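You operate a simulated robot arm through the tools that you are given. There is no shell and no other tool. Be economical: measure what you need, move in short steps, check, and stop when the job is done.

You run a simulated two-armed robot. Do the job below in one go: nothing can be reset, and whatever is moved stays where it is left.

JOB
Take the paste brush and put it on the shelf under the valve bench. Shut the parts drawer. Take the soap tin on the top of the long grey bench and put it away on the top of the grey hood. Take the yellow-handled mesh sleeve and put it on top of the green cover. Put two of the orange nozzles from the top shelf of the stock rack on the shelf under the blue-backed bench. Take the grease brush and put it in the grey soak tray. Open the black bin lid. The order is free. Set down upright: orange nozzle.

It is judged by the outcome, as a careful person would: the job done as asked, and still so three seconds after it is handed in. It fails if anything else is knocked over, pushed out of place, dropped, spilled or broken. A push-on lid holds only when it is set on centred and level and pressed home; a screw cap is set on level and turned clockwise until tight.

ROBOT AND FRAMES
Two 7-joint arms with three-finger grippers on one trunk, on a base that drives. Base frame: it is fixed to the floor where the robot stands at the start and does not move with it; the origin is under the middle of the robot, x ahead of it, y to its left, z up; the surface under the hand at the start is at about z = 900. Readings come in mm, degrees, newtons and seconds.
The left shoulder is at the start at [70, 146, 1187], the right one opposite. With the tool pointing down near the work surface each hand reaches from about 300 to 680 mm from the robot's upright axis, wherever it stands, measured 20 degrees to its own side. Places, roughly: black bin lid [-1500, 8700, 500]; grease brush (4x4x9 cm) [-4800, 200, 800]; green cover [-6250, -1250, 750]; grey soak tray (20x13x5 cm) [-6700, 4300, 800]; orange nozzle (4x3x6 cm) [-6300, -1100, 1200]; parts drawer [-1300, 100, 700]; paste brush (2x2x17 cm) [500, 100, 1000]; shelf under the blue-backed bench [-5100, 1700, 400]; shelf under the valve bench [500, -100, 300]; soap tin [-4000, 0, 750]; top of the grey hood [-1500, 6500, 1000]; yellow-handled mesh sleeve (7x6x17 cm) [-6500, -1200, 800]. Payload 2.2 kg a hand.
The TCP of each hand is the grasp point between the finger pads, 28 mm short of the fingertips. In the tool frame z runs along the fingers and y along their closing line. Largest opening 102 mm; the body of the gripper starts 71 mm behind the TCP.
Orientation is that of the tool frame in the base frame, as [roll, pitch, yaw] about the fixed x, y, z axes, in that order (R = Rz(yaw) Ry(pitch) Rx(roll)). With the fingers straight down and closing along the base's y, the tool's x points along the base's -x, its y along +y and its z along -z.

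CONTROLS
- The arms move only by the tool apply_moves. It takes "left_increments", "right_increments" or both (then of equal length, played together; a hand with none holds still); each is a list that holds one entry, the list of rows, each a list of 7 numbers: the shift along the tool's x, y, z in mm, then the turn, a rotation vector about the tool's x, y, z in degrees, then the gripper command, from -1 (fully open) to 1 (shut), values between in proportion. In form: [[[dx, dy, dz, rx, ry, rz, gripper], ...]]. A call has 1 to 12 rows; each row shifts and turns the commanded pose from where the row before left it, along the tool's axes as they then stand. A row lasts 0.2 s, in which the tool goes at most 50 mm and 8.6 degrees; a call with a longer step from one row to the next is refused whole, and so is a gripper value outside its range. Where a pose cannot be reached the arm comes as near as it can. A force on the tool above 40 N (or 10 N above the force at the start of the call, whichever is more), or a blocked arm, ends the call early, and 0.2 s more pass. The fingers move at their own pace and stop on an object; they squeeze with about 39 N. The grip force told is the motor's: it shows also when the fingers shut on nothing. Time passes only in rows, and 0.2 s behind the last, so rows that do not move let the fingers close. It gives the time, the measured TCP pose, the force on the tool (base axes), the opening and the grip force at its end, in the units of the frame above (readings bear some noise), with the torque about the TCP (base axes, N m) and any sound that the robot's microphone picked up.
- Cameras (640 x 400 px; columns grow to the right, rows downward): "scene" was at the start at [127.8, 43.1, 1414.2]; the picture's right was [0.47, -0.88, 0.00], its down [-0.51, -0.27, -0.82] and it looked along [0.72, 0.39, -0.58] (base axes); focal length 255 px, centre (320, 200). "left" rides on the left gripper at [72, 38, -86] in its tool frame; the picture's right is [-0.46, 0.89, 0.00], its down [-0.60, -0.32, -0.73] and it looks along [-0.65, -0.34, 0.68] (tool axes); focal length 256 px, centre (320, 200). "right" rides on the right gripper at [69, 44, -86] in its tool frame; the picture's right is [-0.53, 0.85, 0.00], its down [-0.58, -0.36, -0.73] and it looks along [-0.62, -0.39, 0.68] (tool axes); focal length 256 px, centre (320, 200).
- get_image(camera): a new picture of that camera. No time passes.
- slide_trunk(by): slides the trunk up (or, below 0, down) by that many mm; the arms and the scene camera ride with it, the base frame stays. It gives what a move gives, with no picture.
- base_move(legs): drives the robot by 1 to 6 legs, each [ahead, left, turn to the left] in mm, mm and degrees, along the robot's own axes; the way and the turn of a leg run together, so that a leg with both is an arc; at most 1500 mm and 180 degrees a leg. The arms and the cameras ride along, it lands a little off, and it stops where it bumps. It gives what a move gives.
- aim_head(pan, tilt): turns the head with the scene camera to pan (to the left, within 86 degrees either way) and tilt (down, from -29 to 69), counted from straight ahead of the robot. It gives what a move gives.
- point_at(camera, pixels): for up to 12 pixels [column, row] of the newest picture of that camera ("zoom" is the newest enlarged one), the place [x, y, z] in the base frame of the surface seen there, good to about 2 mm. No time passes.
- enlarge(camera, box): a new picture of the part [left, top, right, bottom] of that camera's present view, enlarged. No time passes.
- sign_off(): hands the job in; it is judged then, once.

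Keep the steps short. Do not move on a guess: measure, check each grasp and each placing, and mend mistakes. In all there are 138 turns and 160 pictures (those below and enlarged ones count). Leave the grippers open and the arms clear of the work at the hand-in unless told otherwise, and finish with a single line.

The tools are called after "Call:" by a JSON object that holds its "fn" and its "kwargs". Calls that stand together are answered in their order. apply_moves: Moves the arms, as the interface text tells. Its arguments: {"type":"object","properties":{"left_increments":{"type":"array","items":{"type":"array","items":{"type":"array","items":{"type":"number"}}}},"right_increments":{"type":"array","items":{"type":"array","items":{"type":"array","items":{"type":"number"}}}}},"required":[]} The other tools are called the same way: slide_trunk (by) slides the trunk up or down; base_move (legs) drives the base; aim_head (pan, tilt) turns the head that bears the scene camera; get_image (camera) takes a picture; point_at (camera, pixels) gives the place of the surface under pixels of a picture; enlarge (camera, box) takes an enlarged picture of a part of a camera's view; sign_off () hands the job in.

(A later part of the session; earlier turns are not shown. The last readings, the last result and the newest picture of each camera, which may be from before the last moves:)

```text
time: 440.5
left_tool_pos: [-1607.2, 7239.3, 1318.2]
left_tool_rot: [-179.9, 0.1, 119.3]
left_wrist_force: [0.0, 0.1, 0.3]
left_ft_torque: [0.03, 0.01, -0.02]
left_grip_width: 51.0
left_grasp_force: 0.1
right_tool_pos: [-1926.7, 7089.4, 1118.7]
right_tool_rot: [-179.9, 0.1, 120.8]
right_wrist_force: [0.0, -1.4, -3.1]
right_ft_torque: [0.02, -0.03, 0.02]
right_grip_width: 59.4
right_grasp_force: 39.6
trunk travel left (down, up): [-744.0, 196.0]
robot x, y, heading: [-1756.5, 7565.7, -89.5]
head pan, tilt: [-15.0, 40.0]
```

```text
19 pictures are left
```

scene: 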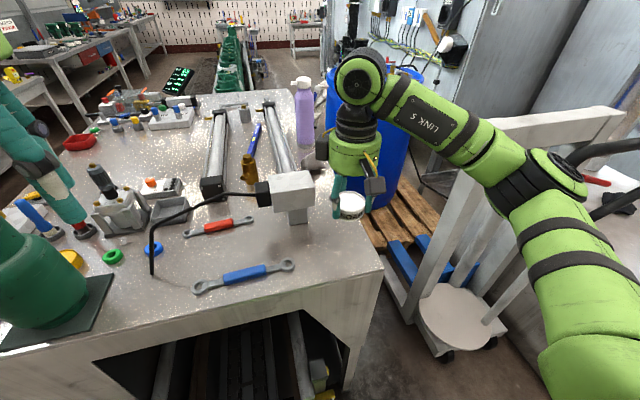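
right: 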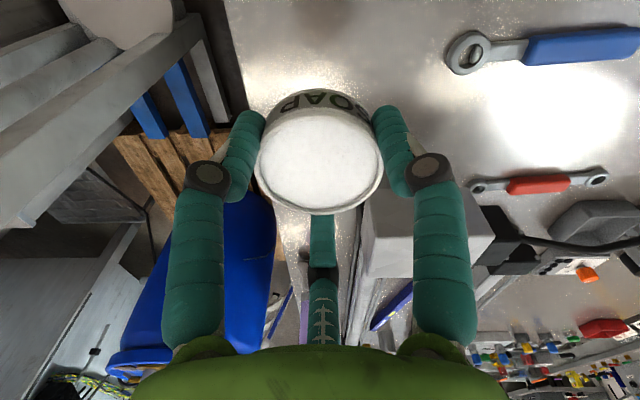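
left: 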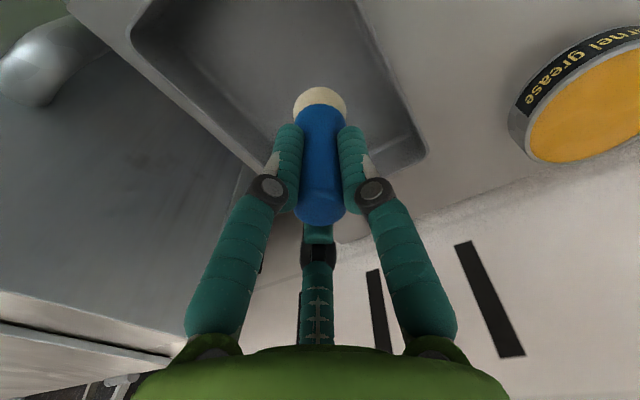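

The tin hangs over the hood's clear north-west corner. I shift it slightly inward, lower by trunk, set it down, release and raise.

Call:
{"fn": "apply_moves", "kwargs": {"right_increments": [[[-14, -23.5, 0, 0, 0, 0, 1], [0, 0, 0, 0, 0, 0, 1]]]}}

Call:
{"fn": "slide_trunk", "kwargs": {"by": -128}}

Call:
{"fn": "apply_moves", "kwargs": {"right_increments": [[[0, 0, 3, 0, 0, 0, 1], [0, 0, 3, 0, 0, 0, 1], [0, 0, 2.5, 0, 0, 0, 1], [0, 0, 0, 0, 0, 0, 1], [0, 0, 0, 0, 0, 0, -0.25], [0, 0, 0, 0, 0, 0, -0.4], [0, 0, 0, 0, 0, 0, -0.45], [0, 0, -15, 0, 0, 0, -0.45], [0, 0, -40, 0, 0, 0, -0.45], [0, 0, -40, 0, 0, 0, -0.45]]]}}

Call:
{"fn": "get_image", "kwargs": {"camera": "right"}}

Call:
{"fn": "get_image", "kwargs": {"camera": "scene"}}

```text
time: 441.1
left_tool_pos: [-1608.0, 7238.9, 1319.0]
left_tool_rot: [-179.9, 0.1, 119.1]
left_wrist_force: [1.0, 0.4, -0.6]
left_ft_torque: [0.03, -0.01, -0.01]
left_grip_width: 50.8
left_grasp_force: 0.1
right_tool_pos: [-1938.8, 7063.9, 1120.7]
right_tool_rot: [-180.0, 0.0, 120.9]
right_wrist_force: [-0.1, 0.3, -2.5]
right_ft_torque: [-0.03, 0.02, 0.03]
right_grip_width: 59.7
right_grasp_force: 39.1
trunk travel left (down, up): [-744.0, 196.0]
robot x, y, heading: [-1756.4, 7572.2, -89.3]
head pan, tilt: [-15.0, 40.0]
```

```text
time: 442.7
left_tool_pos: [-1606.9, 7239.1, 1191.9]
left_tool_rot: [-180.0, 0.1, 119.3]
left_wrist_force: [-0.3, -0.4, -0.8]
left_ft_torque: [0.01, -0.01, -0.02]
left_grip_width: 50.8
left_grasp_force: 0.0
right_tool_pos: [-1939.2, 7064.3, 993.1]
right_tool_rot: [-179.9, -0.1, 120.8]
right_wrist_force: [-0.3, -0.8, -2.6]
right_ft_torque: [-0.03, 0.02, 0.03]
right_grip_width: 59.3
right_grasp_force: 38.5
trunk travel left (down, up): [-616.0, 324.0]
robot x, y, heading: [-1758.0, 7566.4, -89.6]
head pan, tilt: [-15.0, 40.0]
```

```text
time: 444.9
left_tool_pos: [-1606.3, 7240.2, 1191.8]
left_tool_rot: [-179.7, 0.2, 119.2]
left_wrist_force: [1.0, 0.8, -0.2]
left_ft_torque: [-0.02, 0.02, -0.02]
left_grip_width: 50.9
left_grasp_force: 0.0
right_tool_pos: [-1938.3, 7066.4, 1079.9]
right_tool_rot: [-179.9, 0.0, 120.8]
right_wrist_force: [0.1, -0.1, 0.2]
right_ft_torque: [-0.03, 0.01, -0.01]
right_grip_width: 73.9
right_grasp_force: 0.1
trunk travel left (down, up): [-616.0, 324.0]
robot x, y, heading: [-1753.8, 7569.1, -89.4]
head pan, tilt: [-15.0, 40.0]
```

```text
18 pictures are left
```

right: 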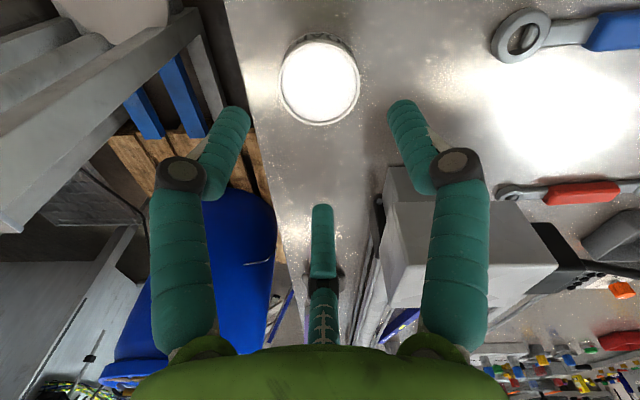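

```text
17 pictures are left
```

scene: 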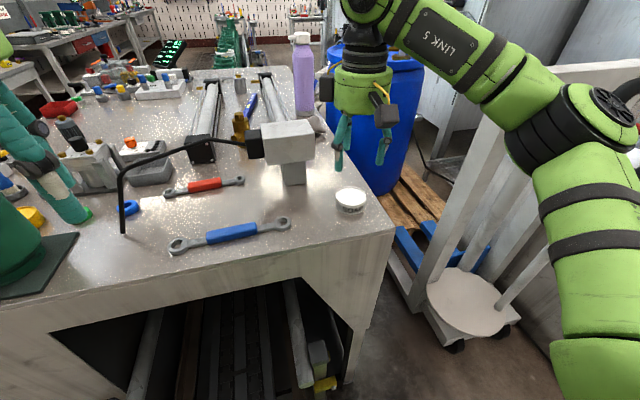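

The soap tin sits on the hood. Now the bin: I back off, turn around, and look at it.

Call:
{"fn": "base_move", "kwargs": {"legs": [[-250, 0, 0], [0, 0, 179.4], [0, -250, 0]]}}

Call:
{"fn": "aim_head", "kwargs": {"pan": 0, "tilt": 45}}

Call:
{"fn": "get_image", "kwargs": {"camera": "scene"}}

Call:
{"fn": "enlarge", "kwargs": {"camera": "scene", "box": [220, 120, 420, 260]}}

Call:
{"fn": "point_at", "kwargs": {"camera": "scene", "pixels": [[320, 150], [320, 180], [320, 200], [320, 220], [280, 180], [360, 180], [280, 200], [360, 200], [320, 240], [260, 200], [390, 200], [320, 130]]}}

```text
time: 455.6
left_tool_pos: [-1667.5, 8152.0, 1191.6]
left_tool_rot: [-179.7, 0.1, -59.7]
left_wrist_force: [0.5, -0.3, 0.3]
left_ft_torque: [0.0, -0.03, 0.03]
left_grip_width: 51.1
left_grasp_force: 0.1
right_tool_pos: [-1339.4, 8333.7, 1080.2]
right_tool_rot: [-179.8, 0.0, -58.2]
right_wrist_force: [0.0, -0.2, -0.3]
right_ft_torque: [0.01, 0.01, 0.0]
right_grip_width: 73.7
right_grasp_force: 0.1
trunk travel left (down, up): [-616.0, 324.0]
robot x, y, heading: [-1514.0, 7830.8, 91.4]
head pan, tilt: [-15.0, 40.0]
```

```text
time: 456.3
left_tool_pos: [-1665.8, 8153.1, 1190.8]
left_tool_rot: [-179.9, 0.1, -59.8]
left_wrist_force: [0.8, -0.7, -0.3]
left_ft_torque: [0.02, 0.0, -0.02]
left_grip_width: 51.0
left_grasp_force: 0.0
right_tool_pos: [-1337.1, 8334.4, 1079.8]
right_tool_rot: [-179.9, 0.0, -58.1]
right_wrist_force: [0.0, 0.2, 0.3]
right_ft_torque: [0.0, 0.03, 0.01]
right_grip_width: 74.0
right_grasp_force: 0.0
trunk travel left (down, up): [-616.0, 324.0]
robot x, y, heading: [-1510.9, 7826.8, 91.5]
head pan, tilt: [0.0, 45.0]
```

```text
16 pictures are left
```

scene: 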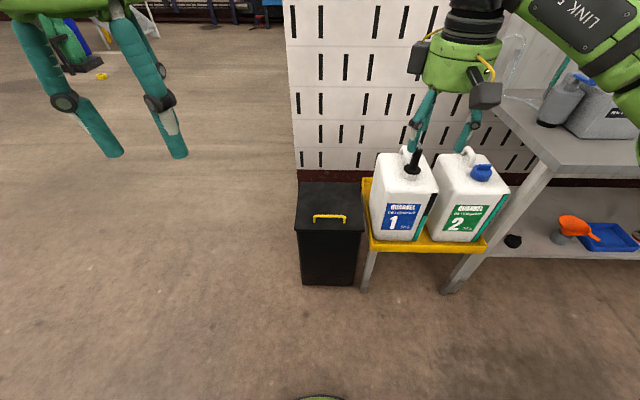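

```text
2.86 times, centred on (320, 190) of scene
```

zoom: 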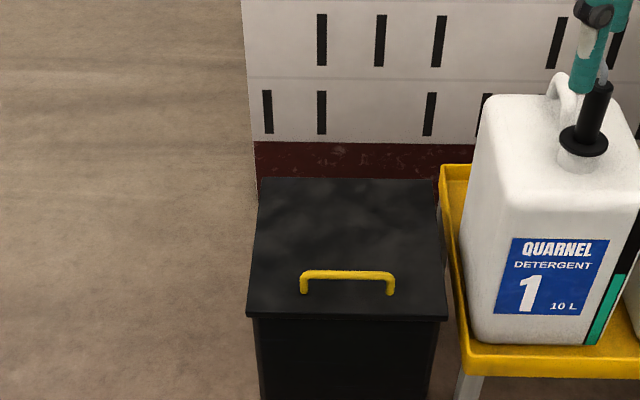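

```text
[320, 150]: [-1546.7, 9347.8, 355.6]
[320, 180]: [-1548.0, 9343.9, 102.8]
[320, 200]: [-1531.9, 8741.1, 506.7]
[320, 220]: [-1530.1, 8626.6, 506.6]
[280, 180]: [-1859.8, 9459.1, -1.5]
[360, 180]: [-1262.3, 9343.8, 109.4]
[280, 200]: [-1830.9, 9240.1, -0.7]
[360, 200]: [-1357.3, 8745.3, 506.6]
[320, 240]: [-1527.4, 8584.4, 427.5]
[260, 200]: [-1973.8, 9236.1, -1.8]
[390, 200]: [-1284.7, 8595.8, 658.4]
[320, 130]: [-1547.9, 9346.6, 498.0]
```

The bin lid (top z 507, front y ≈ 8585) has a yellow handle near its front. I'll pinch that handle with the left hand and swing the lid up and back. I query the handle and position robot and hands.

Call:
{"fn": "point_at", "kwargs": {"camera": "zoom", "pixels": [[347, 273], [304, 288], [391, 290], [347, 290], [250, 312], [443, 315], [347, 183], [260, 183], [436, 183], [555, 300], [600, 90], [347, 312]]}}

Call:
{"fn": "apply_moves", "kwargs": {"right_increments": [[[18.2, 11.4, -36, 0, 0, 0, 0], [18.2, 11.4, -36, 0, 0, 0, 0], [18.2, 11.4, -36, 0, 0, 0, 0], [18.2, 11.4, -36, 0, 0, 0, 0], [18.2, 11.4, -36, 0, 0, 0, 0], [18.2, 11.4, -36, 0, 0, 0, 0], [18.2, 11.4, -34, 0, 0, 0, 0]]], "left_increments": [[[-9.3, -5.4, 29, 0, 0, 0, 0], [-9.3, -5.4, 29, 0, 0, 0, 0], [-9.3, -5.4, 29, 0, 0, 0, 0], [-9.3, -5.4, 29, 0, 0, 0, 0], [-9.3, -5.4, 29, 0, 0, 0, 0], [-9.3, -5.4, 29, 0, 0, 0, 0], [-9.3, -5.4, 26, 0, 0, 0, 0]]]}}

Call:
{"fn": "base_move", "kwargs": {"legs": [[0, -173, -1.5], [395, 0, 0]]}}

Call:
{"fn": "slide_trunk", "kwargs": {"by": -300}}

Call:
{"fn": "get_image", "kwargs": {"camera": "left"}}

```text
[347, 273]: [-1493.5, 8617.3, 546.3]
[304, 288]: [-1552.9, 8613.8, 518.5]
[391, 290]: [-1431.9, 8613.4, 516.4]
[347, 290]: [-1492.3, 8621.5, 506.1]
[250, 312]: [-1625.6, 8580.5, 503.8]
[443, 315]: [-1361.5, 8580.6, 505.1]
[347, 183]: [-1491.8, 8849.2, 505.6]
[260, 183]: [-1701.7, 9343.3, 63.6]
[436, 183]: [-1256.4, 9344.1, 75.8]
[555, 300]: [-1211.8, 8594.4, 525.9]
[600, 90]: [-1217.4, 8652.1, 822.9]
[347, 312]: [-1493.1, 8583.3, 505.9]
```

```text
time: 457.9
left_tool_pos: [-1666.9, 8227.9, 989.6]
left_tool_rot: [-179.8, -0.1, -59.7]
left_wrist_force: [-0.2, 0.1, -0.1]
left_ft_torque: [-0.02, 0.0, 0.02]
left_grip_width: 51.1
left_grasp_force: 0.0
right_tool_pos: [-1352.3, 8170.4, 1287.8]
right_tool_rot: [-179.9, 0.2, -58.1]
right_wrist_force: [-0.2, -0.5, -0.1]
right_ft_torque: [0.04, -0.02, -0.01]
right_grip_width: 50.8
right_grasp_force: 0.0
right hand out of reach, approached as far as the arm can: row 6, 7
trunk travel left (down, up): [-616.0, 324.0]
robot x, y, heading: [-1513.8, 7826.0, 91.5]
head pan, tilt: [0.0, 45.0]
```

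```text
time: 461.4
left_tool_pos: [-1478.3, 8623.7, 990.7]
left_tool_rot: [-179.8, 0.0, -61.5]
left_wrist_force: [0.2, -0.5, -0.2]
left_ft_torque: [-0.01, -0.01, 0.03]
left_grip_width: 50.8
left_grasp_force: 0.1
right_tool_pos: [-1167.2, 8556.2, 1287.3]
right_tool_rot: [-179.9, 0.2, -60.0]
right_wrist_force: [0.8, 0.1, -0.1]
right_ft_torque: [-0.02, 0.0, -0.02]
right_grip_width: 50.8
right_grasp_force: 0.0
trunk travel left (down, up): [-616.0, 324.0]
robot x, y, heading: [-1335.3, 8220.2, 89.7]
head pan, tilt: [0.0, 45.0]
```

```text
time: 464.4
left_tool_pos: [-1479.2, 8623.5, 691.4]
left_tool_rot: [-179.7, 0.0, -61.5]
left_wrist_force: [-0.9, -0.6, 0.0]
left_ft_torque: [-0.02, 0.0, 0.01]
left_grip_width: 51.0
left_grasp_force: 0.0
right_tool_pos: [-1165.1, 8556.5, 986.9]
right_tool_rot: [-179.9, 0.2, -59.9]
right_wrist_force: [-0.4, 0.5, 0.2]
right_ft_torque: [0.01, -0.03, 0.01]
right_grip_width: 51.1
right_grasp_force: 0.1
trunk travel left (down, up): [-316.0, 624.0]
robot x, y, heading: [-1339.9, 8216.8, 89.7]
head pan, tilt: [0.0, 45.0]
```

```text
14 pictures are left
```

left: 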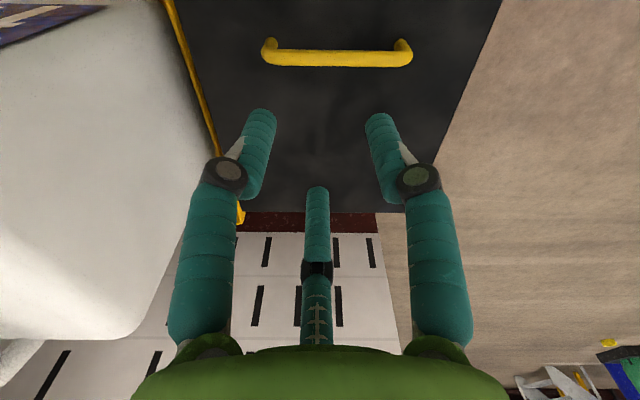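

Handle bar: y ≈ 8619, z ≈ 541, x −1553…−1432; hinge side y ≈ 8849. I drive 90 closer (pulling the hand back as much), lower onto the bar, pinch it, and start swinging the lid along its arc.

Call:
{"fn": "base_move", "kwargs": {"legs": [[90, 0, 0.3]]}}

Call:
{"fn": "apply_moves", "kwargs": {"left_increments": [[[27, 19, 0, 0, 0, 0, 0], [27, 19, 0, 0, 0, 0, 0], [26.4, 19.3, 0, 0, 0, 0, 0], [0, 0, 40, 0, 0, 0, 0], [0, 0, 40, 0, 0, 0, 0], [0, 0, 40, 0, 0, 0, 0], [0, 0, 30, 0, 0, 0, 0], [0, 0, 0, 0, 0, 0, 0], [0, 0, 0, 0, 0, 0, 0.4], [0, 0, 0, 0, 0, 0, 0.7], [0, 0, 0, 0, 0, 0, 1], [0, 0, 0, 0, 0, 0, 1]]]}}

Call:
{"fn": "get_image", "kwargs": {"camera": "left"}}

Call:
{"fn": "apply_moves", "kwargs": {"left_increments": [[[-4.7, -2.5, -19.8, 0, 0, 0, 1], [-4.7, -2.5, -19.8, 0, 0, 0, 1], [-7.6, -4.1, -18.6, 0, 0, 0, 1], [-7.6, -4.1, -18.6, 0, 0, 0, 1], [-10.3, -5.6, -16.8, 0, 0, 0, 1], [-10.3, -5.6, -16.8, 0, 0, 0, 1], [-12.7, -6.9, -14.5, 0, 0, 0, 1], [-12.7, -6.9, -14.5, 0, 0, 0, 1], [-14.7, -8, -11.8, 0, 0, 0, 1], [-14.7, -8, -11.8, 0, 0, 0, 1]]]}}

Call:
{"fn": "aim_head", "kwargs": {"pan": 20, "tilt": 45}}

Call:
{"fn": "get_image", "kwargs": {"camera": "scene"}}

```text
time: 465.6
left_tool_pos: [-1493.8, 8670.0, 692.2]
left_tool_rot: [-179.8, 0.1, -61.0]
left_wrist_force: [-0.1, -0.1, 0.2]
left_ft_torque: [0.03, 0.03, -0.01]
left_grip_width: 50.9
left_grasp_force: 0.2
right_tool_pos: [-1180.8, 8605.2, 986.7]
right_tool_rot: [-179.8, 0.2, -59.3]
right_wrist_force: [0.2, 0.3, -0.6]
right_ft_torque: [-0.02, 0.0, 0.01]
right_grip_width: 51.0
right_grasp_force: 0.0
trunk travel left (down, up): [-316.0, 624.0]
robot x, y, heading: [-1343.6, 8267.3, 90.5]
head pan, tilt: [0.0, 45.0]
```

```text
time: 468.1
left_tool_pos: [-1506.7, 8569.8, 540.6]
left_tool_rot: [-179.8, 0.0, -60.9]
left_wrist_force: [0.0, 0.4, -1.3]
left_ft_torque: [-0.02, 0.07, -0.02]
left_grip_width: 2.3
left_grasp_force: 31.2
right_tool_pos: [-1183.5, 8606.4, 987.1]
right_tool_rot: [-180.0, 0.2, -59.3]
right_wrist_force: [-1.1, 1.2, -0.3]
right_ft_torque: [-0.01, 0.03, 0.01]
right_grip_width: 50.8
right_grasp_force: 0.0
trunk travel left (down, up): [-316.0, 624.0]
robot x, y, heading: [-1346.6, 8261.8, 90.6]
head pan, tilt: [0.0, 45.0]
```

```text
13 pictures are left
```

left: 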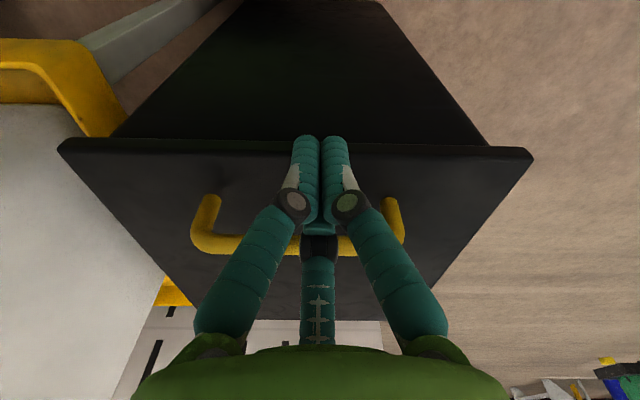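

```text
time: 470.4
left_tool_pos: [-1507.2, 8686.9, 704.5]
left_tool_rot: [-179.9, 0.0, -60.8]
left_wrist_force: [-0.7, 0.4, 0.0]
left_ft_torque: [0.0, -0.07, 0.0]
left_grip_width: 2.3
left_grasp_force: 31.7
right_tool_pos: [-1183.2, 8606.3, 986.9]
right_tool_rot: [-180.0, 0.2, -59.2]
right_wrist_force: [-1.0, 0.5, -0.4]
right_ft_torque: [-0.01, -0.03, 0.01]
right_grip_width: 50.8
right_grasp_force: 0.1
trunk travel left (down, up): [-316.0, 624.0]
robot x, y, heading: [-1346.2, 8264.8, 90.5]
head pan, tilt: [0.0, 45.0]
```

```text
time: 471.2
left_tool_pos: [-1508.2, 8685.1, 705.3]
left_tool_rot: [-179.8, -0.1, -60.7]
left_wrist_force: [0.6, -0.1, -0.2]
left_ft_torque: [-0.06, 0.04, -0.02]
left_grip_width: 2.2
left_grasp_force: 31.9
right_tool_pos: [-1182.2, 8605.6, 986.8]
right_tool_rot: [-179.8, 0.1, -59.2]
right_wrist_force: [0.3, 0.2, -0.5]
right_ft_torque: [-0.01, 0.03, -0.03]
right_grip_width: 51.3
right_grasp_force: 0.1
trunk travel left (down, up): [-316.0, 624.0]
robot x, y, heading: [-1346.5, 8265.4, 90.6]
head pan, tilt: [20.0, 45.0]
```

```text
12 pictures are left
5 turns are left
```

scene: 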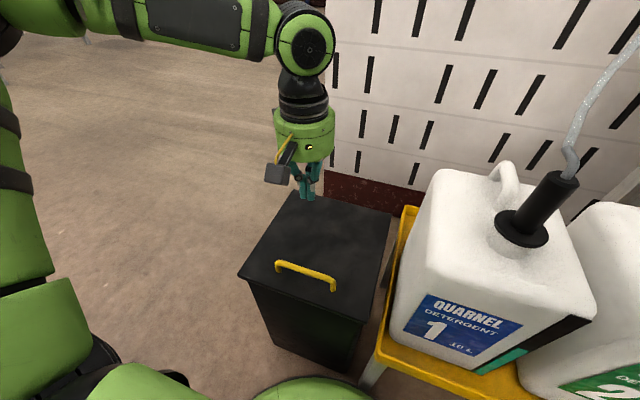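

I missed the bar by 45 mm because the base had moved less than planned; nothing was disturbed. I re-aim from the measured pose, pinch the bar, and swing the lid along its arc.

Call:
{"fn": "apply_moves", "kwargs": {"left_increments": [[[33.5, 11.9, 0, 0, 0, 0, 0], [33.5, 11.9, 0, 0, 0, 0, 0], [0, 0, 42, 0, 0, 0, 0], [0, 0, 42, 0, 0, 0, 0], [0, 0, 42, 0, 0, 0, 0], [0, 0, 38, 0, 0, 0, 0], [0, 0, 0, 0, 0, 0, 0], [0, 0, 0, 0, 0, 0, 0.4], [0, 0, 0, 0, 0, 0, 0.7], [0, 0, 0, 0, 0, 0, 1], [0, 0, 0, 0, 0, 0, 1]]]}}

Call:
{"fn": "apply_moves", "kwargs": {"left_increments": [[[-4.7, -2.5, -19.8, 0, 0, 0, 1], [-4.7, -2.5, -19.8, 0, 0, 0, 1], [-7.6, -4.1, -18.6, 0, 0, 0, 1], [-7.6, -4.1, -18.6, 0, 0, 0, 1], [-10.3, -5.6, -16.8, 0, 0, 0, 1], [-10.3, -5.6, -16.8, 0, 0, 0, 1], [-12.7, -6.9, -14.5, 0, 0, 0, 1], [-12.7, -6.9, -14.5, 0, 0, 0, 1], [-14.7, -8, -11.8, 0, 0, 0, 1], [-14.7, -8, -11.8, 0, 0, 0, 1]]]}}

Call:
{"fn": "get_image", "kwargs": {"camera": "scene"}}

Call:
{"fn": "apply_moves", "kwargs": {"left_increments": [[[-16.3, -8.8, -8.7, 0, 0, 0, 1], [-16.3, -8.8, -8.7, 0, 0, 0, 1], [-17.4, -9.4, -5.3, 0, 0, 0, 1], [-17.4, -9.4, -5.3, 0, 0, 0, 1], [-17.9, -9.7, -1.8, 0, 0, 0, 1], [-17.9, -9.7, -1.8, 0, 0, 0, 1], [-17.9, -9.7, 1.8, 0, 0, 0, 1], [-17.9, -9.7, 1.8, 0, 0, 0, 1]]]}}

Call:
{"fn": "get_image", "kwargs": {"camera": "scene"}}

Call:
{"fn": "get_image", "kwargs": {"camera": "left"}}

```text
time: 473.6
left_tool_pos: [-1496.2, 8614.1, 537.3]
left_tool_rot: [-180.0, 0.0, -60.6]
left_wrist_force: [-1.6, -10.2, -0.1]
left_ft_torque: [-0.07, 0.85, 0.5]
left_grip_width: 18.3
left_grasp_force: 43.4
right_tool_pos: [-1183.1, 8604.3, 986.8]
right_tool_rot: [-179.8, 0.2, -59.1]
right_wrist_force: [0.7, 0.0, 0.1]
right_ft_torque: [0.0, 0.01, 0.03]
right_grip_width: 50.9
right_grasp_force: 0.2
trunk travel left (down, up): [-316.0, 624.0]
robot x, y, heading: [-1347.0, 8264.5, 90.4]
head pan, tilt: [20.0, 45.0]
```

```text
time: 475.8
left_tool_pos: [-1494.8, 8725.5, 707.4]
left_tool_rot: [-179.6, 0.1, -60.7]
left_wrist_force: [18.9, -11.1, 14.2]
left_ft_torque: [-0.01, 0.35, 0.52]
left_grip_width: 18.4
left_grasp_force: 43.9
right_tool_pos: [-1181.2, 8603.0, 988.9]
right_tool_rot: [-180.0, 0.5, -59.0]
right_wrist_force: [-0.6, 0.3, 0.0]
right_ft_torque: [0.04, -0.02, 0.0]
right_grip_width: 51.0
right_grasp_force: 0.1
trunk travel left (down, up): [-316.0, 624.0]
robot x, y, heading: [-1347.5, 8260.6, 90.5]
head pan, tilt: [20.0, 45.0]
```

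```text
11 pictures are left
```

scene: 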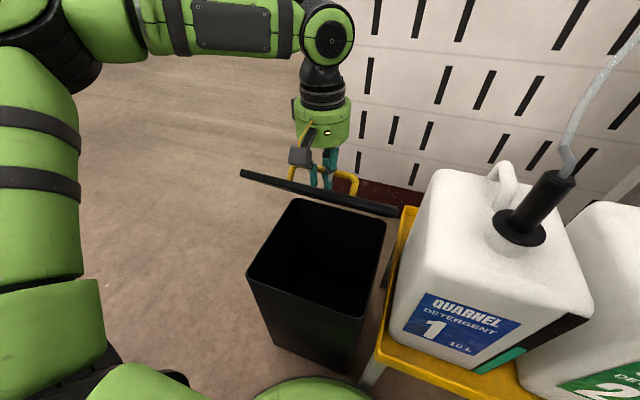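

```text
time: 476.6
left_tool_pos: [-1496.5, 8768.0, 726.3]
left_tool_rot: [-178.7, -0.2, -61.5]
left_wrist_force: [13.7, -4.2, 8.2]
left_ft_torque: [-0.01, 0.83, 0.75]
left_grip_width: 18.4
left_grasp_force: 44.1
left hand out of reach, approached as far as the arm can: row 2, 3
right_tool_pos: [-1182.5, 8604.7, 987.0]
right_tool_rot: [-179.7, 0.3, -59.2]
right_wrist_force: [-0.6, 0.4, -0.7]
right_ft_torque: [0.01, -0.02, 0.02]
right_grip_width: 51.1
right_grasp_force: 0.0
trunk travel left (down, up): [-316.0, 624.0]
robot x, y, heading: [-1348.4, 8264.2, 90.6]
head pan, tilt: [20.0, 45.0]
stopped in row 3 (left hand): the force on the tool passed its limit at 45 N (the readings are from after the stop); the commanded pose is now the measured one
```

```text
10 pictures are left
```

scene: 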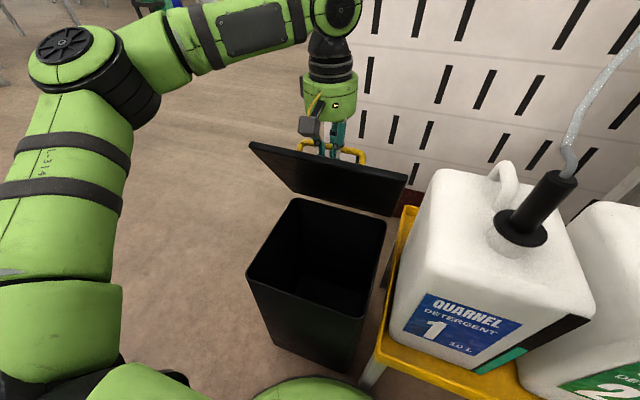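

```text
9 pictures are left
4 turns are left
```

left: 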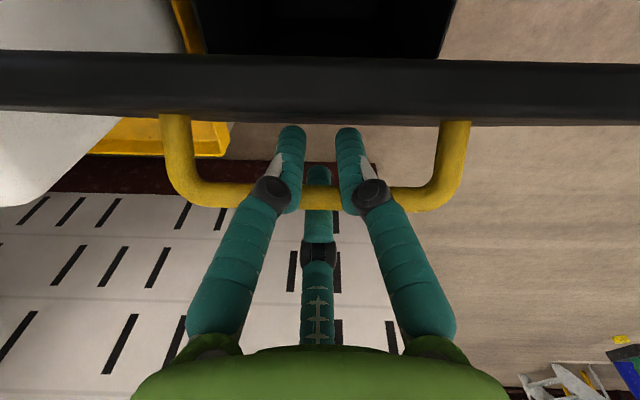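

The lid is up about 60°, but the arm is at its reach because the shoulder is too low. I lower the lid gently, release, raise the trunk 250 (lowering the arm instead for more reach), regrip at the known spot, and swing it past vertical.

Call:
{"fn": "apply_moves", "kwargs": {"left_increments": [[[20.5, 11.5, 9.9, 0, 0, 0, 1], [19.6, 10.9, 12.3, 0, 0, 0, 1], [18.2, 10.2, 14.6, 0, 0, 0, 1], [16.8, 9.4, 16.7, 0, 0, 0, 1], [15.1, 8.4, 18.7, 0, 0, 0, 1], [13.4, 7.5, 20.4, 0, 0, 0, 1], [11.3, 6.3, 21.9, 0, 0, 0, 1], [9.3, 5.2, 23.2, 0, 0, 0, 1], [7.1, 4, 24.2, 0, 0, 0, 1]]]}}

Call:
{"fn": "apply_moves", "kwargs": {"left_increments": [[[0, 0, 0, 0, 0, 0, 0.4], [0, 0, 0, 0, 0, 0, 0], [0, 0, 0, 0, 0, 0, 0], [0, 0, 0, 0, 0, 0, 0]]]}}

Call:
{"fn": "slide_trunk", "kwargs": {"by": 250}}

Call:
{"fn": "apply_moves", "kwargs": {"left_increments": [[[3.5, 2, 39, 0, 0, 0, 0], [0, 0, 39, 0, 0, 0, 0], [0, 0, 39, 0, 0, 0, 0], [0, 0, 39, 0, 0, 0, 0], [0, 0, 39, 0, 0, 0, 0], [0, 0, 39, 0, 0, 0, 0], [0, 0, 40, 0, 0, 0, 0], [0, 0, 0, 0, 0, 0, 0], [0, 0, 0, 0, 0, 0, 0.4], [0, 0, 0, 0, 0, 0, 0.7], [0, 0, 0, 0, 0, 0, 1], [0, 0, 0, 0, 0, 0, 1]]]}}

Call:
{"fn": "apply_moves", "kwargs": {"left_increments": [[[-4.8, -2.7, -24.9, 0, 0, 0, 1], [-7.1, -4, -24.2, 0, 0, 0, 1], [-9.3, -5.2, -23.2, 0, 0, 0, 1], [-11.3, -6.3, -21.9, 0, 0, 0, 1], [-13.4, -7.5, -20.4, 0, 0, 0, 1], [-15.1, -8.4, -18.7, 0, 0, 0, 1], [-16.8, -9.4, -16.7, 0, 0, 0, 1], [-18.2, -10.2, -14.6, 0, 0, 0, 1], [-19.6, -10.9, -12.3, 0, 0, 0, 1], [-20.5, -11.5, -9.9, 0, 0, 0, 1]]]}}

Call:
{"fn": "apply_moves", "kwargs": {"left_increments": [[[-21, -11.7, -7.2, 0, 0, 0, 1], [-21.5, -12, -4.6, 0, 0, 0, 1], [-21.8, -12.2, -2.1, 0, 0, 0, 1], [-21.9, -12.2, 0.6, 0, 0, 0, 1], [-21.7, -12.1, 3.2, 0, 0, 0, 1], [-21.3, -11.9, 5.7, 0, 0, 0, 1], [0, 0, 0, 0, 0, 0, 1]]]}}

Call:
{"fn": "get_image", "kwargs": {"camera": "scene"}}

Call:
{"fn": "get_image", "kwargs": {"camera": "left"}}

```text
time: 478.6
left_tool_pos: [-1497.5, 8619.8, 561.0]
left_tool_rot: [-179.1, -0.3, -61.3]
left_wrist_force: [12.6, -0.6, -2.6]
left_ft_torque: [-0.11, -0.64, 0.79]
left_grip_width: 19.1
left_grasp_force: 44.2
right_tool_pos: [-1182.1, 8606.0, 987.2]
right_tool_rot: [-179.8, 0.1, -59.2]
right_wrist_force: [-0.4, -0.7, 0.4]
right_ft_torque: [0.04, -0.01, -0.05]
right_grip_width: 51.0
right_grasp_force: 0.0
trunk travel left (down, up): [-316.0, 624.0]
robot x, y, heading: [-1347.2, 8263.9, 90.6]
head pan, tilt: [20.0, 45.0]
```

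```text
time: 479.6
left_tool_pos: [-1498.3, 8619.8, 561.8]
left_tool_rot: [-179.0, -0.2, -61.2]
left_wrist_force: [0.2, -0.3, 0.2]
left_ft_torque: [0.0, 0.03, 0.01]
left_grip_width: 51.2
left_grasp_force: 0.1
right_tool_pos: [-1183.2, 8606.1, 987.8]
right_tool_rot: [-179.9, 0.2, -59.2]
right_wrist_force: [0.0, -1.1, 0.2]
right_ft_torque: [-0.05, 0.03, -0.03]
right_grip_width: 51.0
right_grasp_force: 0.0
trunk travel left (down, up): [-316.0, 624.0]
robot x, y, heading: [-1344.2, 8266.4, 90.3]
head pan, tilt: [20.0, 45.0]
```

```text
time: 482.1
left_tool_pos: [-1498.2, 8619.4, 811.6]
left_tool_rot: [-179.0, -0.3, -61.2]
left_wrist_force: [0.0, -0.5, 0.5]
left_ft_torque: [0.01, -0.04, 0.01]
left_grip_width: 51.2
left_grasp_force: 0.0
right_tool_pos: [-1182.5, 8606.1, 1236.6]
right_tool_rot: [-179.9, 0.3, -59.2]
right_wrist_force: [-0.1, -0.5, -0.6]
right_ft_torque: [0.0, -0.05, 0.0]
right_grip_width: 50.6
right_grasp_force: 0.1
trunk travel left (down, up): [-566.0, 374.0]
robot x, y, heading: [-1345.3, 8264.7, 90.7]
head pan, tilt: [20.0, 45.0]
```

```text
time: 484.7
left_tool_pos: [-1575.9, 8602.3, 652.2]
left_tool_rot: [-179.1, -0.3, -61.2]
left_wrist_force: [0.5, -0.3, 0.1]
left_ft_torque: [-0.03, -0.01, 0.02]
left_grip_width: 2.2
left_grasp_force: 31.4
left hand out of reach, approached as far as the arm can: row 3, 4, 5, 6, 7
right_tool_pos: [-1184.1, 8606.6, 1237.2]
right_tool_rot: [-179.9, 0.2, -59.2]
right_wrist_force: [-0.8, 0.7, -0.5]
right_ft_torque: [-0.02, 0.01, 0.04]
right_grip_width: 51.2
right_grasp_force: 0.1
trunk travel left (down, up): [-566.0, 374.0]
robot x, y, heading: [-1349.7, 8262.2, 90.7]
head pan, tilt: [20.0, 45.0]
```

```text
time: 486.9
left_tool_pos: [-1577.4, 8758.3, 838.2]
left_tool_rot: [-179.0, -0.3, -61.2]
left_wrist_force: [0.3, 0.2, -0.2]
left_ft_torque: [-0.01, 0.02, 0.01]
left_grip_width: 1.9
left_grasp_force: 32.0
right_tool_pos: [-1183.3, 8607.6, 1236.4]
right_tool_rot: [-180.0, 0.3, -59.2]
right_wrist_force: [0.5, -0.3, -0.7]
right_ft_torque: [0.0, 0.02, 0.05]
right_grip_width: 51.0
right_grasp_force: 0.1
trunk travel left (down, up): [-566.0, 374.0]
robot x, y, heading: [-1343.4, 8264.7, 90.5]
head pan, tilt: [20.0, 45.0]
```

```text
time: 488.5
left_tool_pos: [-1607.0, 8839.7, 856.6]
left_tool_rot: [-178.9, -0.3, -61.3]
left_wrist_force: [0.3, -0.2, 0.3]
left_ft_torque: [-0.05, -0.01, 0.0]
left_grip_width: 2.0
left_grasp_force: 31.4
left hand out of reach, approached as far as the arm can: row 3, 4, 5, 6
right_tool_pos: [-1183.4, 8606.6, 1237.4]
right_tool_rot: [-179.9, 0.2, -59.2]
right_wrist_force: [-0.5, -0.3, -0.7]
right_ft_torque: [-0.01, 0.02, -0.01]
right_grip_width: 51.1
right_grasp_force: 0.0
trunk travel left (down, up): [-566.0, 374.0]
robot x, y, heading: [-1347.7, 8263.8, 90.4]
head pan, tilt: [20.0, 45.0]
```

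```text
8 pictures are left
```

scene: 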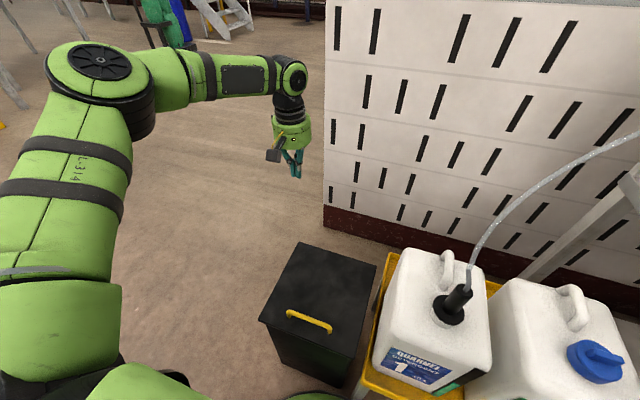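

```text
7 pictures are left
3 turns are left
```

left: 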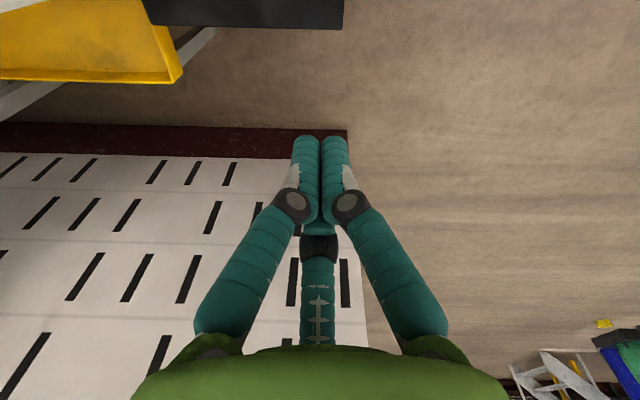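

The lid is closed again and undamaged. A better stand is on the bin's free west side, facing east, where the whole arc lies within the left arm's reach. I drive there, square the left hand, and bring it above the handle.

Call:
{"fn": "base_move", "kwargs": {"legs": [[-60, 0, -0.5], [0, 607, 0], [0, 0, -90], [0, 320, 0]]}}

Call:
{"fn": "apply_moves", "kwargs": {"left_increments": [[[0, 0, 0, 0, 0, 7.25, 0], [0, 0, 0, 0, 0, 7.25, 0], [0, 0, 0, 0, 0, 7.25, 0], [0, 0, 0, 0, 0, 7.25, 0], [23, -33.8, 0, 0, 0, 0, 0], [23, -33.8, 0, 0, 0, 0, 0], [23, -33.8, 0, 0, 0, 0, 0], [23, -33.8, 0, 0, 0, 0, 0], [23, -33.8, 0, 0, 0, 0, 0], [0, 0, 0, 0, 0, 0, 0]]]}}

Call:
{"fn": "slide_trunk", "kwargs": {"by": -185}}

Call:
{"fn": "aim_head", "kwargs": {"pan": 15, "tilt": 45}}

Call:
{"fn": "get_image", "kwargs": {"camera": "left"}}

Call:
{"fn": "get_image", "kwargs": {"camera": "scene"}}

Call:
{"fn": "point_at", "kwargs": {"camera": "scene", "pixels": [[320, 200], [340, 200], [360, 200], [320, 220], [340, 220], [360, 220], [300, 200], [380, 220], [340, 240], [360, 240], [320, 180], [340, 180]]}}

```text
time: 498.1
left_tool_pos: [-1366.1, 8762.2, 855.9]
left_tool_rot: [-179.0, -0.2, -153.1]
left_wrist_force: [0.5, -0.8, 0.5]
left_ft_torque: [-0.04, 0.05, 0.0]
left_grip_width: 1.7
left_grasp_force: 31.2
right_tool_pos: [-1611.5, 8347.3, 1237.6]
right_tool_rot: [-179.9, 0.2, -151.1]
right_wrist_force: [0.2, 0.5, 0.3]
right_ft_torque: [-0.03, -0.01, -0.02]
right_grip_width: 51.0
right_grasp_force: 0.1
trunk travel left (down, up): [-566.0, 374.0]
robot x, y, heading: [-1948.2, 8521.9, -1.4]
head pan, tilt: [20.0, 45.0]
```

```text
time: 500.3
left_tool_pos: [-1497.7, 8620.5, 863.9]
left_tool_rot: [-178.8, 0.3, 177.9]
left_wrist_force: [-0.6, -0.5, 0.5]
left_ft_torque: [-0.04, 0.03, 0.0]
left_grip_width: 51.2
left_grasp_force: 0.0
left hand out of reach, approached as far as the arm can: row 8, 9
right_tool_pos: [-1611.5, 8348.6, 1237.4]
right_tool_rot: [-180.0, 0.3, -151.0]
right_wrist_force: [-0.4, 0.1, 0.4]
right_ft_torque: [0.05, 0.01, -0.02]
right_grip_width: 51.4
right_grasp_force: 0.1
trunk travel left (down, up): [-566.0, 374.0]
robot x, y, heading: [-1950.1, 8523.6, -1.4]
head pan, tilt: [20.0, 45.0]
```

```text
time: 502.4
left_tool_pos: [-1496.8, 8620.2, 679.2]
left_tool_rot: [-178.9, 0.5, 177.9]
left_wrist_force: [0.1, 0.3, -0.5]
left_ft_torque: [-0.02, -0.01, -0.04]
left_grip_width: 51.2
left_grasp_force: 0.1
right_tool_pos: [-1613.4, 8347.0, 1052.2]
right_tool_rot: [-180.0, 0.1, -151.1]
right_wrist_force: [0.4, 0.3, -0.2]
right_ft_torque: [0.02, -0.01, -0.01]
right_grip_width: 50.6
right_grasp_force: 0.0
trunk travel left (down, up): [-381.0, 559.0]
robot x, y, heading: [-1948.7, 8524.9, -1.4]
head pan, tilt: [20.0, 45.0]
```

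```text
time: 503.0
left_tool_pos: [-1497.8, 8620.4, 678.5]
left_tool_rot: [-178.9, 0.4, 177.9]
left_wrist_force: [0.0, -0.3, 0.0]
left_ft_torque: [0.0, 0.03, -0.03]
left_grip_width: 51.0
left_grasp_force: 0.1
right_tool_pos: [-1612.4, 8347.1, 1052.4]
right_tool_rot: [-179.8, 0.2, -151.1]
right_wrist_force: [0.2, -0.2, -0.8]
right_ft_torque: [0.04, -0.03, 0.01]
right_grip_width: 51.1
right_grasp_force: 0.0
trunk travel left (down, up): [-381.0, 559.0]
robot x, y, heading: [-1947.6, 8520.0, -1.4]
head pan, tilt: [15.0, 45.0]
```

```text
6 pictures are left
```

left: 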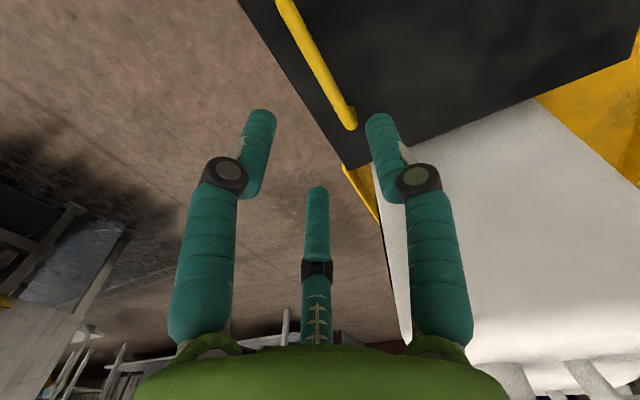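

```text
5 pictures are left
```

scene: 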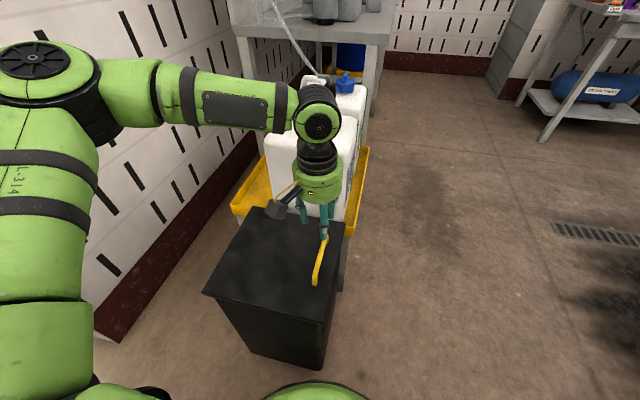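

```text
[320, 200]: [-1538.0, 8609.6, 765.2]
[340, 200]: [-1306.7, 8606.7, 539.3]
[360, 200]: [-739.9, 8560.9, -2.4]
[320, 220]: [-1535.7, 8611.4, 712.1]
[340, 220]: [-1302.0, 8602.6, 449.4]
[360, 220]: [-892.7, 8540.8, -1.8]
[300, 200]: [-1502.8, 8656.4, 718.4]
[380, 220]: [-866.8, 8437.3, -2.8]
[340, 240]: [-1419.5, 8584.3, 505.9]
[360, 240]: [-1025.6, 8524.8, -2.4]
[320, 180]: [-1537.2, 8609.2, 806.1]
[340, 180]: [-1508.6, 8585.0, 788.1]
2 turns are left
```

The hand is right above the handle, and the bin is unmoved. I lower, pinch the bar, and swing the lid along its arc past vertical, then look.

Call:
{"fn": "slide_trunk", "kwargs": {"by": -30}}

Call:
{"fn": "apply_moves", "kwargs": {"left_increments": [[[0, -5, 36, 0, 0, 0, 0], [0, 0, 37, 0, 0, 0, 0], [0, 0, 36, 0, 0, 0, 0], [0, 0, 0, 0, 0, 0, 0], [0, 0, 0, 0, 0, 0, 0], [0, 0, 0, 0, 0, 0, 0.4], [0, 0, 0, 0, 0, 0, 0.7], [0, 0, 0, 0, 0, 0, 1], [0, 0, 0, 0, 0, 0, 1]]]}}

Call:
{"fn": "apply_moves", "kwargs": {"left_increments": [[[0.2, 5.5, -24.9, 0, 0, 0, 1], [0.3, 8.1, -24.2, 0, 0, 0, 1], [0.4, 10.6, -23.2, 0, 0, 0, 1], [0.5, 12.9, -21.9, 0, 0, 0, 1], [0.6, 15.3, -20.4, 0, 0, 0, 1], [0.6, 17.3, -18.7, 0, 0, 0, 1], [0.7, 19.3, -16.7, 0, 0, 0, 1], [0.8, 20.8, -14.6, 0, 0, 0, 1], [0.8, 22.4, -12.3, 0, 0, 0, 1], [0.9, 23.5, -9.9, 0, 0, 0, 1]]]}}

Call:
{"fn": "apply_moves", "kwargs": {"left_increments": [[[0.9, 24, -7.2, 0, 0, 0, 1], [0.9, 24.6, -4.6, 0, 0, 0, 1], [0.9, 25, -2.1, 0, 0, 0, 1], [0.9, 25.1, 0.6, 0, 0, 0, 1], [0.9, 24.8, 3.2, 0, 0, 0, 1], [0.9, 24.4, 5.7, 0, 0, 0, 1], [0, 0, 0, 0, 0, 0, 1]]]}}

Call:
{"fn": "get_image", "kwargs": {"camera": "scene"}}

Call:
{"fn": "get_image", "kwargs": {"camera": "left"}}

```text
time: 503.8
left_tool_pos: [-1498.0, 8620.2, 648.5]
left_tool_rot: [-178.8, 0.5, 177.9]
left_wrist_force: [0.6, -0.4, 0.1]
left_ft_torque: [-0.01, 0.0, -0.01]
left_grip_width: 50.8
left_grasp_force: 0.0
right_tool_pos: [-1612.4, 8347.0, 1023.0]
right_tool_rot: [-180.0, 0.2, -151.0]
right_wrist_force: [0.6, -0.7, 0.6]
right_ft_torque: [-0.03, -0.02, -0.02]
right_grip_width: 51.0
right_grasp_force: 0.1
trunk travel left (down, up): [-351.0, 589.0]
robot x, y, heading: [-1949.3, 8524.9, -1.2]
head pan, tilt: [15.0, 45.0]
```

```text
time: 504.6
left_tool_pos: [-1508.8, 8640.4, 574.5]
left_tool_rot: [-178.0, 1.4, 177.9]
left_wrist_force: [-5.1, 5.9, 21.3]
left_ft_torque: [-0.29, 0.91, -0.44]
left_grip_width: 54.9
left_grasp_force: 3.0
left hand out of reach, approached as far as the arm can: row 1, 2, 3
right_tool_pos: [-1613.5, 8347.9, 1022.5]
right_tool_rot: [-179.9, 0.3, -151.2]
right_wrist_force: [0.2, -0.1, -0.1]
right_ft_torque: [0.01, 0.02, 0.01]
right_grip_width: 51.0
right_grasp_force: 0.2
trunk travel left (down, up): [-351.0, 589.0]
robot x, y, heading: [-1950.5, 8524.5, -1.4]
head pan, tilt: [15.0, 45.0]
stopped in row 3 (left hand): the force on the tool passed its limit at 56 N (the readings are from after the stop); the commanded pose is now the measured one
```

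```text
time: 506.8
left_tool_pos: [-1512.0, 8805.0, 752.0]
left_tool_rot: [-178.1, 1.2, 177.9]
left_wrist_force: [-0.2, 0.2, -0.1]
left_ft_torque: [-0.03, -0.01, -0.03]
left_grip_width: 2.0
left_grasp_force: 31.4
right_tool_pos: [-1612.3, 8346.9, 1020.3]
right_tool_rot: [-179.9, 0.1, -151.1]
right_wrist_force: [-0.6, 0.0, -0.5]
right_ft_torque: [-0.01, 0.0, 0.03]
right_grip_width: 51.1
right_grasp_force: 0.1
trunk travel left (down, up): [-351.0, 589.0]
robot x, y, heading: [-1947.0, 8523.5, -1.2]
head pan, tilt: [15.0, 45.0]
```

```text
time: 508.4
left_tool_pos: [-1512.1, 8951.4, 753.4]
left_tool_rot: [-178.0, 1.4, 177.9]
left_wrist_force: [-0.1, -1.2, 0.3]
left_ft_torque: [0.04, -0.01, -0.01]
left_grip_width: 2.5
left_grasp_force: 31.8
right_tool_pos: [-1612.1, 8346.1, 1021.9]
right_tool_rot: [-179.9, 0.1, -151.1]
right_wrist_force: [-0.2, 0.6, -0.2]
right_ft_torque: [0.0, 0.01, -0.02]
right_grip_width: 51.2
right_grasp_force: 0.1
trunk travel left (down, up): [-351.0, 589.0]
robot x, y, heading: [-1950.4, 8520.3, -1.5]
head pan, tilt: [15.0, 45.0]
```

```text
4 pictures are left
```

scene: 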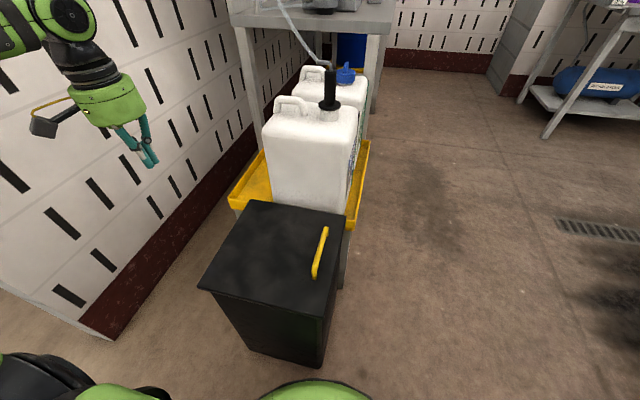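

```text
3 pictures are left
1 turns are left
```

left: 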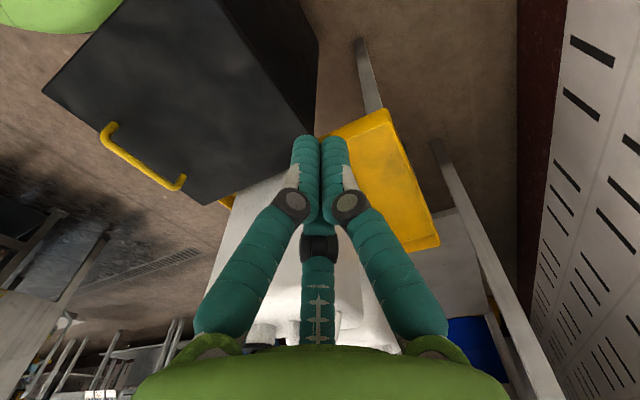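

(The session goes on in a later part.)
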